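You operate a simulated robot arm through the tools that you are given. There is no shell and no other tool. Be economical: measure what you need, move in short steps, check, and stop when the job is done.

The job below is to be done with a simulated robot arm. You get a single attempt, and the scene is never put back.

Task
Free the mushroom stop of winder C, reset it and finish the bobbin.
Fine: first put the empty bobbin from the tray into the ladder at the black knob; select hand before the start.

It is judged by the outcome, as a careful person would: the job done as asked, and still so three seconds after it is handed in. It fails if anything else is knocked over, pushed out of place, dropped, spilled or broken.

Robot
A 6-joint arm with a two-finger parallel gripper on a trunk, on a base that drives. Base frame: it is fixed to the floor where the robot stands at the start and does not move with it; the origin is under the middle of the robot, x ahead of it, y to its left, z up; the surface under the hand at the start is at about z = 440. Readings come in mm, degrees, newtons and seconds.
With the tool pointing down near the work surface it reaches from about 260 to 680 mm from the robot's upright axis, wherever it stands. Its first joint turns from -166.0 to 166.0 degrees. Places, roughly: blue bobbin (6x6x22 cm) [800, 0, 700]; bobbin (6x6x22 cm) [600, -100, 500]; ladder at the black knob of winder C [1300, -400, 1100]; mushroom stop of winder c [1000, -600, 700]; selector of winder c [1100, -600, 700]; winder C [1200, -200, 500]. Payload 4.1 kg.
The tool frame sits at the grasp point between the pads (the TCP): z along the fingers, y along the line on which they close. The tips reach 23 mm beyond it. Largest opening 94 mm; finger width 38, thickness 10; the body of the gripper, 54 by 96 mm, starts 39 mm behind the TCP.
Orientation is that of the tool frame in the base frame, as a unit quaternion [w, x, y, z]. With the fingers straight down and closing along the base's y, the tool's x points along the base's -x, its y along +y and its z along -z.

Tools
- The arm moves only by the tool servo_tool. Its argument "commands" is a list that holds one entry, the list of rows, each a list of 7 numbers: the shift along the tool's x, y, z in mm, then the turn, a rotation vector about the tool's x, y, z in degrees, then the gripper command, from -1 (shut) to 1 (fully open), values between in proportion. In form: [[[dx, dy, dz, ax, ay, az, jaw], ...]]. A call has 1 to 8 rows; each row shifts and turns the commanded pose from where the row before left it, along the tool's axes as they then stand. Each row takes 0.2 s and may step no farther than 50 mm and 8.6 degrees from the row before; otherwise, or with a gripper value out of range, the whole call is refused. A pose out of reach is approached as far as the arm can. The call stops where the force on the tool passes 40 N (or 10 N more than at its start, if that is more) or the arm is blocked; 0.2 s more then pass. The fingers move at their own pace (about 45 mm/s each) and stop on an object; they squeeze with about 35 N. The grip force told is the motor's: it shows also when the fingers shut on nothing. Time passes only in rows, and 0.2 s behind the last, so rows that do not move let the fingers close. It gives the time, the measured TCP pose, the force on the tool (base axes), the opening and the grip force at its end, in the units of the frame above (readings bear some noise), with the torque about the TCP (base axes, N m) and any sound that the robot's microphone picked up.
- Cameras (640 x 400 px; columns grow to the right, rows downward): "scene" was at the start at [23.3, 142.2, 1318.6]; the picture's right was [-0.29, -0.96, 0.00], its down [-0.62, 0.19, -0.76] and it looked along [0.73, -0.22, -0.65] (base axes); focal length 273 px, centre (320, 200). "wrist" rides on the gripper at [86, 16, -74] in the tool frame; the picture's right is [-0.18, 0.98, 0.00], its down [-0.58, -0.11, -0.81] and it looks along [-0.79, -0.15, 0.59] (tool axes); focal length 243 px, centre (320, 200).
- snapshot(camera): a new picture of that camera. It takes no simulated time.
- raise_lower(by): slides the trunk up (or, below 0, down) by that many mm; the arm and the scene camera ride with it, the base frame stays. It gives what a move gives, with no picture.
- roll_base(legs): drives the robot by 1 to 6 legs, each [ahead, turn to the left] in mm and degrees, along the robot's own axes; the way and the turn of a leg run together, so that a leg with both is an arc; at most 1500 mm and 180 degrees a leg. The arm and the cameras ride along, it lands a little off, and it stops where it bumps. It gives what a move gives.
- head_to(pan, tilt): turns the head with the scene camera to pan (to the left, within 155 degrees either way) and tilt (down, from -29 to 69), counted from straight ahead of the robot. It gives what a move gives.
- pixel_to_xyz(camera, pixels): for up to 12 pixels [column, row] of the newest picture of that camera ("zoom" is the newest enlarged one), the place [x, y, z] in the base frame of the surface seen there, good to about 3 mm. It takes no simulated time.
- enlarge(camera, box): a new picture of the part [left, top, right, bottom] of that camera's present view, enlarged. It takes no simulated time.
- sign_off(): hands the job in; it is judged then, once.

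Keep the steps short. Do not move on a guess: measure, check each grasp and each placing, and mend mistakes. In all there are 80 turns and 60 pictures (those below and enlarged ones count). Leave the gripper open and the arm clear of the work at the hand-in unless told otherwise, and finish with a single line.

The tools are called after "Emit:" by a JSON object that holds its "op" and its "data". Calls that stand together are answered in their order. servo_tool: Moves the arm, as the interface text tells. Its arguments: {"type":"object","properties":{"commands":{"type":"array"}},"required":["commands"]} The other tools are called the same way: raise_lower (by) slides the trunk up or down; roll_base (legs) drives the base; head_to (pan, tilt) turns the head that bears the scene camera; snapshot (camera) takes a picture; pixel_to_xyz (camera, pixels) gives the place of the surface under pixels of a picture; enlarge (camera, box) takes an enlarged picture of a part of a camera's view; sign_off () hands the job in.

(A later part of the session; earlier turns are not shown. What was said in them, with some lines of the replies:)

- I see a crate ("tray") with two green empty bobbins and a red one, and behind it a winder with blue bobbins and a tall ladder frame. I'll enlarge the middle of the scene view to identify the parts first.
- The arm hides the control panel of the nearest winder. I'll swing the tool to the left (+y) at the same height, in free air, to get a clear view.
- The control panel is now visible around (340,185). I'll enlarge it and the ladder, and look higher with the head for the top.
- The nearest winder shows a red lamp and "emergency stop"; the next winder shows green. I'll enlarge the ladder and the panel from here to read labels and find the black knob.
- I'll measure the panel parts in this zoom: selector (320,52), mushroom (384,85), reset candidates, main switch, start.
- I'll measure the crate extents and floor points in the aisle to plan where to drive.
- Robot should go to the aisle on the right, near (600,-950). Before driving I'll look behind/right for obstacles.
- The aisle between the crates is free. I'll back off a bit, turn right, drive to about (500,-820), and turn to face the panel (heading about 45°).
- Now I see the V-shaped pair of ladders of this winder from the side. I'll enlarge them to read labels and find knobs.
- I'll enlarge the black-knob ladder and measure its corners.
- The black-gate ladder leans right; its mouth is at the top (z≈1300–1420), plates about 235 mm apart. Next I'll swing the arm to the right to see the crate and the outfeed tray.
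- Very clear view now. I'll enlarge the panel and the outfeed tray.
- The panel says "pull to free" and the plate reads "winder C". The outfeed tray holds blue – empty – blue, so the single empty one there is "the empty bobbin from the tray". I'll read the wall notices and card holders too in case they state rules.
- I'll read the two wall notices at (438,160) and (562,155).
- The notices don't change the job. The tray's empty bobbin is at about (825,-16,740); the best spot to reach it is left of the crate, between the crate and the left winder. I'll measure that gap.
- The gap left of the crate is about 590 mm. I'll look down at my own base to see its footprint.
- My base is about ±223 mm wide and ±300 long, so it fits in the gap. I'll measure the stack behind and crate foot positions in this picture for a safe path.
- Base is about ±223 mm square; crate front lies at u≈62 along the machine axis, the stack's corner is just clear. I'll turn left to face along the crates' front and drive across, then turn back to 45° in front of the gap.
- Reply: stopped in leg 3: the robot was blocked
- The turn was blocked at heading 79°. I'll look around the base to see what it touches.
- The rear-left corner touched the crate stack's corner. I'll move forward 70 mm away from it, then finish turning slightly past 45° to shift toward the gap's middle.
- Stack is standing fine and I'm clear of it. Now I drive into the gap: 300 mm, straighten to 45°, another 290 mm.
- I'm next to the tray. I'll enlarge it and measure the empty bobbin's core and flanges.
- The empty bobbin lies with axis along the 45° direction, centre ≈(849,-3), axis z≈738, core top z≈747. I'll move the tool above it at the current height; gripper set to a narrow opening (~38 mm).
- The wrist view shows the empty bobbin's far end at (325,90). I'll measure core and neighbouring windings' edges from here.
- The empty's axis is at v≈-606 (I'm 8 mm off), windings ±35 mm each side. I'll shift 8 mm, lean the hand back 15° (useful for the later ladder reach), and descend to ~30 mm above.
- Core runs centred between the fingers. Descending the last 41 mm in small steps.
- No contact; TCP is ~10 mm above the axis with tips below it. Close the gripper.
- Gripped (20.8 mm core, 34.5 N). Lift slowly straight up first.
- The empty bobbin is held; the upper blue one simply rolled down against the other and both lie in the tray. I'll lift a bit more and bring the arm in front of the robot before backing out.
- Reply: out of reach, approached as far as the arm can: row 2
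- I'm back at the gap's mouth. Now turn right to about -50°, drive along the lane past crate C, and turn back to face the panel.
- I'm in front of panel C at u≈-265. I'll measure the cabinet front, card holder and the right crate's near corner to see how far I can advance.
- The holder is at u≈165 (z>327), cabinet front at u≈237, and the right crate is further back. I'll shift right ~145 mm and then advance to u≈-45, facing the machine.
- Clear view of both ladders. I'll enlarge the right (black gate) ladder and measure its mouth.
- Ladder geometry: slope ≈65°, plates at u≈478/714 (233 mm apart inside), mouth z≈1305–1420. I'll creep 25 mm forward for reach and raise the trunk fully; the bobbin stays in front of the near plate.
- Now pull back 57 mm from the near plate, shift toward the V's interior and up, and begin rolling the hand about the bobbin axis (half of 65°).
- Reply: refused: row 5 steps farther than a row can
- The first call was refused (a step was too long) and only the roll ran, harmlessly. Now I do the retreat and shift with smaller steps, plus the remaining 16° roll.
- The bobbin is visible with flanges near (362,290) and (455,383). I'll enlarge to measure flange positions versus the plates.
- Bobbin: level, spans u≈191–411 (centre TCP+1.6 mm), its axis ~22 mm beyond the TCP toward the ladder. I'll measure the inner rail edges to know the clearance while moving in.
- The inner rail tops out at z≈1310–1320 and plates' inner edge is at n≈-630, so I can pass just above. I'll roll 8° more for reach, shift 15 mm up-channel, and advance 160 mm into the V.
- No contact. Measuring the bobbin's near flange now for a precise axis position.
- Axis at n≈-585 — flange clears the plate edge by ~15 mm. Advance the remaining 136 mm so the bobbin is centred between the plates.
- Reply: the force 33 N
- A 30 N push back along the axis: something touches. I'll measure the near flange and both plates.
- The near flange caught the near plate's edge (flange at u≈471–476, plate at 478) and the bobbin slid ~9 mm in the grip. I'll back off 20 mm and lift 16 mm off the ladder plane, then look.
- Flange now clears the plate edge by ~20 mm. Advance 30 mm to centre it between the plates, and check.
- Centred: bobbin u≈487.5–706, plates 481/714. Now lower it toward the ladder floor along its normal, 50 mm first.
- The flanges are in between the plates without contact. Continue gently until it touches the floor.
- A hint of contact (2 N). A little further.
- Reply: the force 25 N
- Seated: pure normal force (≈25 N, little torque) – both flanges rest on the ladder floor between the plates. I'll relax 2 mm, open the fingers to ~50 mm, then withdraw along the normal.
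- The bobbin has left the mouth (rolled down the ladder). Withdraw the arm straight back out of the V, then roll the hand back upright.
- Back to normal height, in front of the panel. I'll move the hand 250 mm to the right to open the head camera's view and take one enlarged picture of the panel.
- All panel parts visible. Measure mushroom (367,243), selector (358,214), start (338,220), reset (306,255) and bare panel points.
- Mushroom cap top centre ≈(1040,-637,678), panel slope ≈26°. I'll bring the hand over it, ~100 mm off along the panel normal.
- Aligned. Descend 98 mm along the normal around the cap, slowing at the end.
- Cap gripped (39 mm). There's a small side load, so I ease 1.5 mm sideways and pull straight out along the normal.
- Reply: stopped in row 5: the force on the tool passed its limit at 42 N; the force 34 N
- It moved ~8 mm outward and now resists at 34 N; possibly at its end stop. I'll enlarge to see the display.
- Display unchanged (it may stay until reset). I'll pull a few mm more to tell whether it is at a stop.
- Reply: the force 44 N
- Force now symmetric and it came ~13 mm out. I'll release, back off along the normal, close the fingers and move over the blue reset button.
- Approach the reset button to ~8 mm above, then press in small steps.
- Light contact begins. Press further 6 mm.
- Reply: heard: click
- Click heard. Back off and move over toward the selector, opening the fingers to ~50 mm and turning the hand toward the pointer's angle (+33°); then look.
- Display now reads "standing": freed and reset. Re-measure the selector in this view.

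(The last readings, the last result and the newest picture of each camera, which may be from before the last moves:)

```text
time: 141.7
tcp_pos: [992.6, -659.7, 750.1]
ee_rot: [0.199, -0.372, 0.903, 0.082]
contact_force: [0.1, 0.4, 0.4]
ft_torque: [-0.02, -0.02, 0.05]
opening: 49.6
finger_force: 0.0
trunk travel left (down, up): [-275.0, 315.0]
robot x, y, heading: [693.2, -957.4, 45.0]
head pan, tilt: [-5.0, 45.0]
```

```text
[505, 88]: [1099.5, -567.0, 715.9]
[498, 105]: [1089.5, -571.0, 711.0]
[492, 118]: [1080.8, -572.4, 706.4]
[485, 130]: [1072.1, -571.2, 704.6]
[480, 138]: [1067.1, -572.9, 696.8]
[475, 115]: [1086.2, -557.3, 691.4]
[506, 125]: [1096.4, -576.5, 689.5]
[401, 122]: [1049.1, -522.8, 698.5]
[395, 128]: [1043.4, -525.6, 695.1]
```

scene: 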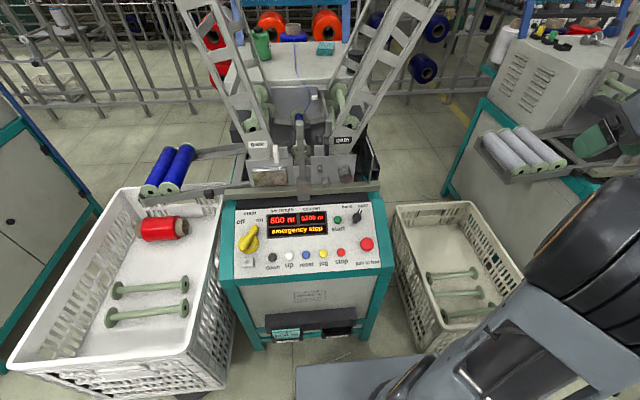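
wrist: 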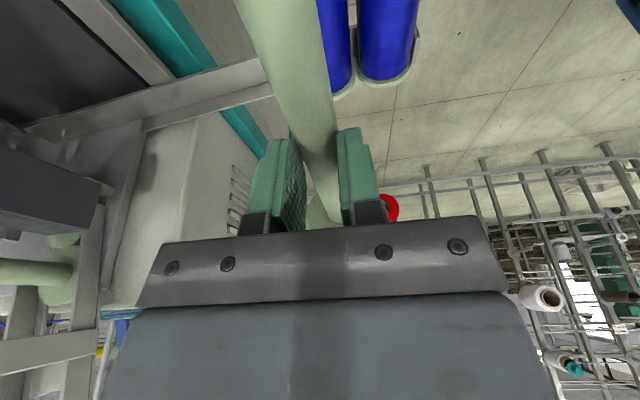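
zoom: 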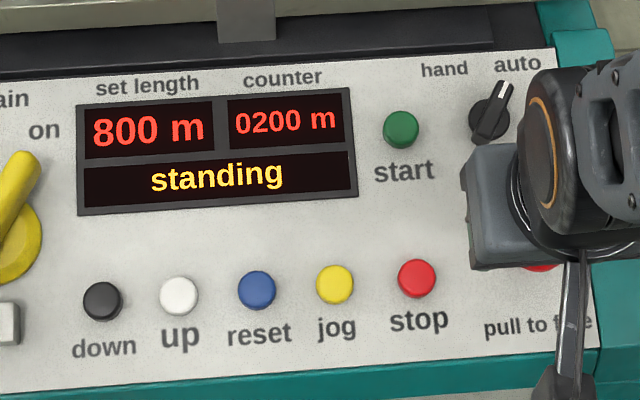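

Selector bar runs 33° right of up, centre ≈(u 362.5, v -1170, z 708). Move over it, rotate the hand 33° to match, then descend.

Emit:
{"op": "servo_tool", "data": {"commands": [[[-32.6, -0.5, 13.7, 0, 0, 0, 0.06], [-32.6, -0.5, 13.7, 0, 0, 0, 0.06], [-32.6, -0.5, 13.7, 0, 0, 0, 0.06], [0, 0, 0, 0, 0, 8.25, 0.06], [0, 0, 0, 0, 0, 8.25, 0.06], [0, 0, 0, 0, 0, 8.25, 0.06], [0, 0, 0, 0, 0, 8.25, 0.06], [0, 0, 0, 0, 0, 0, 0.06]]]}}

```text
time: 143.4
tcp_pos: [1067.2, -585.5, 753.6]
ee_rot: [0.168, -0.101, 0.971, 0.136]
contact_force: [1.0, -0.4, 0.8]
ft_torque: [0.02, -0.03, -0.01]
opening: 49.6
finger_force: 0.1
trunk travel left (down, up): [-275.0, 315.0]
robot x, y, heading: [698.2, -962.0, 45.2]
head pan, tilt: [-5.0, 45.0]
```

Orientation checks out perpendicular to the bar. Descend 40 mm and close on the bar.

Emit:
{"op": "servo_tool", "data": {"commands": [[[0, 0, 20, 0, 0, 0, 0.06], [0, 0, 12, 0, 0, 0, 0.06], [0, 0, 8, 0, 0, 0, 0.06], [0, 0, 0, 0, 0, 0, -0.5], [0, 0, 0, 0, 0, 0, -1], [0, 0, 0, 0, 0, 0, -1], [0, 0, 0, 0, 0, 0, -1]]]}}

```text
time: 145.1
tcp_pos: [1079.7, -573.2, 715.9]
ee_rot: [0.165, -0.103, 0.972, 0.134]
contact_force: [6.6, -17.2, -5.3]
ft_torque: [-0.51, -1.0, 1.21]
opening: 12.8
finger_force: 45.0
trunk travel left (down, up): [-275.0, 315.0]
robot x, y, heading: [696.6, -955.0, 44.9]
head pan, tilt: [-5.0, 45.0]
```

Bar gripped (12.8 mm). Ease 1.5 mm sideways and turn counter-clockwise 33° first.

Emit:
{"op": "servo_tool", "data": {"commands": [[[0, -1.5, 0, 0, 0, 0, -1], [0, 0, 0, 0, 0, -8.25, -1], [0, 0, 0, 0, 0, -8.25, -1], [0, 0, 0, 0, 0, -8.25, -1], [0, 0, 0, 0, 0, -8.25, -1]]]}}

```text
time: 146.2
tcp_pos: [1081.3, -574.9, 714.9]
ee_rot: [0.199, -0.372, 0.903, 0.083]
contact_force: [4.8, -13.8, -14.0]
ft_torque: [0.81, -0.97, -0.11]
opening: 11.8
finger_force: 44.4
trunk travel left (down, up): [-275.0, 315.0]
robot x, y, heading: [697.2, -957.3, 45.1]
head pan, tilt: [-5.0, 45.0]
```

Turning with the knob. Continue the other 33°.

Emit:
{"op": "servo_tool", "data": {"commands": [[[0, 0, 0, 0, 0, -8.25, -1], [0, 0, 0, 0, 0, -8.25, -1], [0, 0, 0, 0, 0, -8.25, -1], [0, 0, 0, 0, 0, -8.25, -1], [0, 0, 0, 0, 0, 0, -1]]]}}

```text
time: 147.4
tcp_pos: [1080.6, -575.2, 715.9]
ee_rot: [0.212, -0.612, 0.761, 0.023]
contact_force: [16.1, -24.9, -12.8]
ft_torque: [-0.55, 0.53, -2.03]
opening: 12.4
finger_force: 45.3
trunk travel left (down, up): [-275.0, 315.0]
robot x, y, heading: [695.5, -959.1, 45.0]
head pan, tilt: [-5.0, 45.0]
```

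Torque of 2 N·m suggests the knob is at its end. Release, back off 90 mm along the normal and straighten the hand, then look.

Emit:
{"op": "servo_tool", "data": {"commands": [[[0, 0, 0, 0, 0, 0, 0.06], [0, 0, 0, 0, 0, 0, 0.06], [0, 0, -45, 0, 0, 0, 0.06], [0, 0, -45, 0, 0, 0, 0.06], [0, -20, 0, 0, 0, 8.25, -1], [0, -20, 0, 0, 0, 8.25, -1], [0, -20, 0, 0, 0, 8.25, -1], [0, -20, 0, 0, 0, 8.25, -1]]]}}

Emit:
{"op": "enlarge", "data": {"camera": "scene", "box": [250, 195, 390, 275]}}

```text
time: 149.2
tcp_pos: [1123.8, -635.7, 810.1]
ee_rot: [0.198, -0.372, 0.903, 0.083]
contact_force: [0.0, -0.3, 0.4]
ft_torque: [-0.02, 0.0, 0.02]
opening: 0.0
finger_force: 34.7
trunk travel left (down, up): [-275.0, 315.0]
robot x, y, heading: [697.4, -957.6, 44.8]
head pan, tilt: [-5.0, 45.0]
```

```text
4.57 times, centred on (320, 235) of scene
```

zoom: 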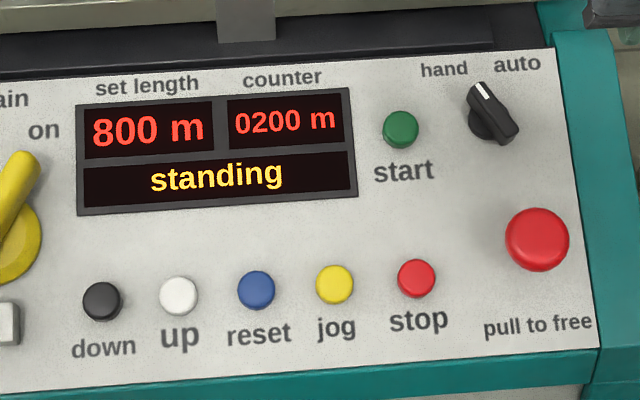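

Selector now points to "hand", mushroom is out. Measure the start button.

Emit:
{"op": "pixel_to_xyz", "data": {"camera": "zoom", "pixels": [[400, 124], [406, 130], [393, 122], [482, 90], [510, 130]]}}

```text
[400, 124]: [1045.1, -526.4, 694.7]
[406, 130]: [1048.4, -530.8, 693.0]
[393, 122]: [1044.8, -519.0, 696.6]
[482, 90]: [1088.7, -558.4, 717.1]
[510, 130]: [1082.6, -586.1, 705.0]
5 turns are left
```

Five turns left. Move over the start button and press it (finger closed, small final steps).

Emit:
{"op": "servo_tool", "data": {"commands": [[[9.4, 44.5, 0, 0, 0, 0, -1], [9.4, 44.5, 0, 0, 0, 0, -1], [9.5, 44.4, 0, 0, 0, 0, -1], [0, 0, 45, 0, 0, 0, -1], [0, 0, 38, 0, 0, 0, -1], [0, 0, 9, 0, 0, 0, -1], [0, 0, 5, 0, 0, 0, -1], [0, 0, 4, 0, 0, 0, -1]]]}}

```text
time: 151.1
tcp_pos: [1039.4, -529.2, 708.6]
ee_rot: [0.2, -0.373, 0.902, 0.084]
contact_force: [-9.7, -6.3, 19.4]
ft_torque: [0.03, 0.11, -0.05]
opening: 0.0
finger_force: 35.2
trunk travel left (down, up): [-275.0, 315.0]
robot x, y, heading: [696.1, -961.0, 45.5]
head pan, tilt: [-5.0, 45.0]
heard: click
4 turns are left
```

Click heard. Release, back off and clear the arm to the right with the gripper open, letting time pass; then look at the display.

Emit:
{"op": "servo_tool", "data": {"commands": [[[0, 0, -40, 0, 0, 0, -1], [0, 0, -45, 0, 0, 0, -1], [0, 0, -45, 0, 0, 0, 0.5], [0, -48, 0, 0, 0, 0, 1], [0, -48, 0, 0, 0, 0, 1], [0, -48, 0, 0, 0, 0, 1], [0, -48, 0, 0, 0, 0, 1], [0, -48, 0, 0, 0, 0, 1]]]}}

Emit:
{"op": "enlarge", "data": {"camera": "scene", "box": [240, 130, 400, 275]}}

```text
time: 152.8
tcp_pos: [1172.8, -737.0, 825.1]
ee_rot: [0.2, -0.373, 0.902, 0.084]
contact_force: [-0.5, -0.4, 0.7]
ft_torque: [0.03, -0.01, -0.04]
opening: 93.9
finger_force: 0.0
trunk travel left (down, up): [-275.0, 315.0]
robot x, y, heading: [695.3, -958.4, 45.0]
head pan, tilt: [-5.0, 45.0]
```

```text
2.76 times, centred on (320, 202) of scene
3 turns are left
```

zoom: 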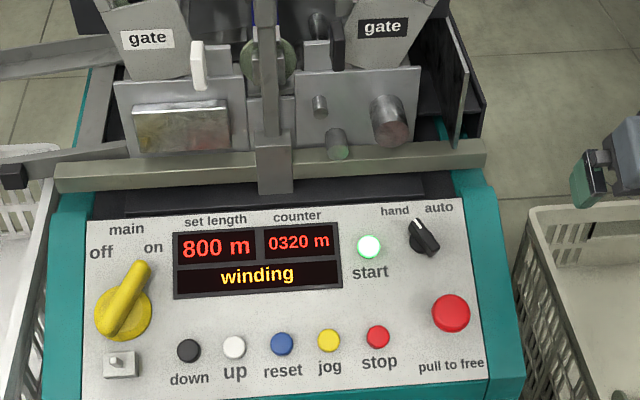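

"Winding", counter 0320 m and rising (~70 m/s). I'll wait still for about 12 s with the arm clear, then check the display.

Emit:
{"op": "servo_tool", "data": {"commands": [[[0, 0, 0, 0, 0, 0, 1], [0, 0, 0, 0, 0, 0, 1], [0, 0, 0, 0, 0, 0, 1], [0, 0, 0, 0, 0, 0, 1], [0, 0, 0, 0, 0, 0, 1], [0, 0, 0, 0, 0, 0, 1], [0, 0, 0, 0, 0, 0, 1], [0, 0, 0, 0, 0, 0, 1]]]}}

Emit:
{"op": "servo_tool", "data": {"commands": [[[0, 0, 0, 0, 0, 0, 1], [0, 0, 0, 0, 0, 0, 1], [0, 0, 0, 0, 0, 0, 1], [0, 0, 0, 0, 0, 0, 1], [0, 0, 0, 0, 0, 0, 1], [0, 0, 0, 0, 0, 0, 1], [0, 0, 0, 0, 0, 0, 1], [0, 0, 0, 0, 0, 0, 1]]]}}

Emit:
{"op": "servo_tool", "data": {"commands": [[[0, 0, 0, 0, 0, 0, 1], [0, 0, 0, 0, 0, 0, 1], [0, 0, 0, 0, 0, 0, 1], [0, 0, 0, 0, 0, 0, 1], [0, 0, 0, 0, 0, 0, 1], [0, 0, 0, 0, 0, 0, 1], [0, 0, 0, 0, 0, 0, 1], [0, 0, 0, 0, 0, 0, 1]]]}}

Emit:
{"op": "servo_tool", "data": {"commands": [[[0, 0, 0, 0, 0, 0, 1], [0, 0, 0, 0, 0, 0, 1], [0, 0, 0, 0, 0, 0, 1], [0, 0, 0, 0, 0, 0, 1], [0, 0, 0, 0, 0, 0, 1], [0, 0, 0, 0, 0, 0, 1], [0, 0, 0, 0, 0, 0, 1], [0, 0, 0, 0, 0, 0, 1]]]}}

Emit:
{"op": "servo_tool", "data": {"commands": [[[0, 0, 0, 0, 0, 0, 1], [0, 0, 0, 0, 0, 0, 1], [0, 0, 0, 0, 0, 0, 1], [0, 0, 0, 0, 0, 0, 1], [0, 0, 0, 0, 0, 0, 1], [0, 0, 0, 0, 0, 0, 1], [0, 0, 0, 0, 0, 0, 1], [0, 0, 0, 0, 0, 0, 1]]]}}

Emit:
{"op": "servo_tool", "data": {"commands": [[[0, 0, 0, 0, 0, 0, 1], [0, 0, 0, 0, 0, 0, 1], [0, 0, 0, 0, 0, 0, 1], [0, 0, 0, 0, 0, 0, 1], [0, 0, 0, 0, 0, 0, 1], [0, 0, 0, 0, 0, 0, 1], [0, 0, 0, 0, 0, 0, 1], [0, 0, 0, 0, 0, 0, 1]]]}}

Emit:
{"op": "servo_tool", "data": {"commands": [[[0, 0, 0, 0, 0, 0, 1], [0, 0, 0, 0, 0, 0, 1], [0, 0, 0, 0, 0, 0, 1], [0, 0, 0, 0, 0, 0, 1], [0, 0, 0, 0, 0, 0, 1], [0, 0, 0, 0, 0, 0, 1], [0, 0, 0, 0, 0, 0, 1], [0, 0, 0, 0, 0, 0, 1]]]}}

Emit:
{"op": "enlarge", "data": {"camera": "scene", "box": [200, 60, 440, 275]}}

```text
time: 154.7
tcp_pos: [1172.4, -736.2, 824.5]
ee_rot: [0.198, -0.371, 0.904, 0.081]
contact_force: [-0.9, 0.2, -0.1]
ft_torque: [0.02, -0.01, 0.01]
opening: 94.1
finger_force: 0.0
trunk travel left (down, up): [-275.0, 315.0]
robot x, y, heading: [697.9, -955.9, 45.0]
head pan, tilt: [-5.0, 45.0]
```

```text
time: 156.4
tcp_pos: [1172.8, -736.3, 824.5]
ee_rot: [0.199, -0.372, 0.903, 0.082]
contact_force: [-0.8, -0.2, 1.1]
ft_torque: [0.01, 0.01, -0.01]
opening: 93.8
finger_force: 0.2
trunk travel left (down, up): [-275.0, 315.0]
robot x, y, heading: [695.6, -961.6, 44.9]
head pan, tilt: [-5.0, 45.0]
```

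```text
time: 158.2
tcp_pos: [1172.6, -737.0, 825.4]
ee_rot: [0.198, -0.372, 0.903, 0.082]
contact_force: [-0.8, 0.4, 0.3]
ft_torque: [0.06, 0.0, 0.01]
opening: 93.9
finger_force: 0.1
trunk travel left (down, up): [-275.0, 315.0]
robot x, y, heading: [695.3, -953.5, 45.1]
head pan, tilt: [-5.0, 45.0]
```

```text
time: 160.1
tcp_pos: [1172.2, -737.1, 823.5]
ee_rot: [0.198, -0.373, 0.903, 0.082]
contact_force: [0.2, 0.2, -0.4]
ft_torque: [0.01, -0.01, 0.01]
opening: 94.2
finger_force: 0.1
trunk travel left (down, up): [-275.0, 315.0]
robot x, y, heading: [699.2, -956.1, 44.9]
head pan, tilt: [-5.0, 45.0]
```

```text
time: 161.8
tcp_pos: [1171.8, -736.8, 823.9]
ee_rot: [0.198, -0.372, 0.903, 0.082]
contact_force: [-0.5, 1.1, -0.6]
ft_torque: [-0.01, -0.02, -0.01]
opening: 94.0
finger_force: 0.0
trunk travel left (down, up): [-275.0, 315.0]
robot x, y, heading: [695.3, -957.9, 44.8]
head pan, tilt: [-5.0, 45.0]
```

```text
time: 163.7
tcp_pos: [1170.8, -737.1, 825.2]
ee_rot: [0.199, -0.372, 0.903, 0.082]
contact_force: [0.1, 0.1, -0.4]
ft_torque: [0.02, 0.0, 0.0]
opening: 94.2
finger_force: 0.1
trunk travel left (down, up): [-275.0, 315.0]
robot x, y, heading: [694.6, -960.3, 45.1]
head pan, tilt: [-5.0, 45.0]
```

```text
time: 165.4
tcp_pos: [1172.8, -736.4, 824.7]
ee_rot: [0.198, -0.372, 0.903, 0.082]
contact_force: [-0.2, 0.2, 1.0]
ft_torque: [0.02, 0.0, -0.02]
opening: 94.1
finger_force: 0.2
trunk travel left (down, up): [-275.0, 315.0]
robot x, y, heading: [696.1, -959.0, 44.9]
head pan, tilt: [-5.0, 45.0]
```

```text
1.86 times, centred on (320, 168) of scene
2 turns are left
```

zoom: 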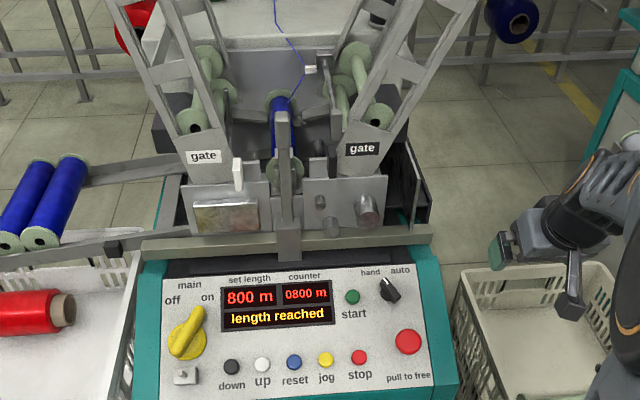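

The display reads "length reached", 0800 m. The bobbin is in the black-gate ladder, the selector is on "hand", and the arm is clear with the gripper open. Handing in.

Emit:
{"op": "sign_off", "data": {}}

```text
The job is handed in.
```

Winder C's mushroom stop is freed and reset, the tray's empty bobbin is in the black-knob ladder, and with hand selected before the start the bobbin was wound to 800 m ("length reached"); on the way the base touched a crate stack, which stayed standing, and a blue bobbin in the tray rolled down beside the other one.
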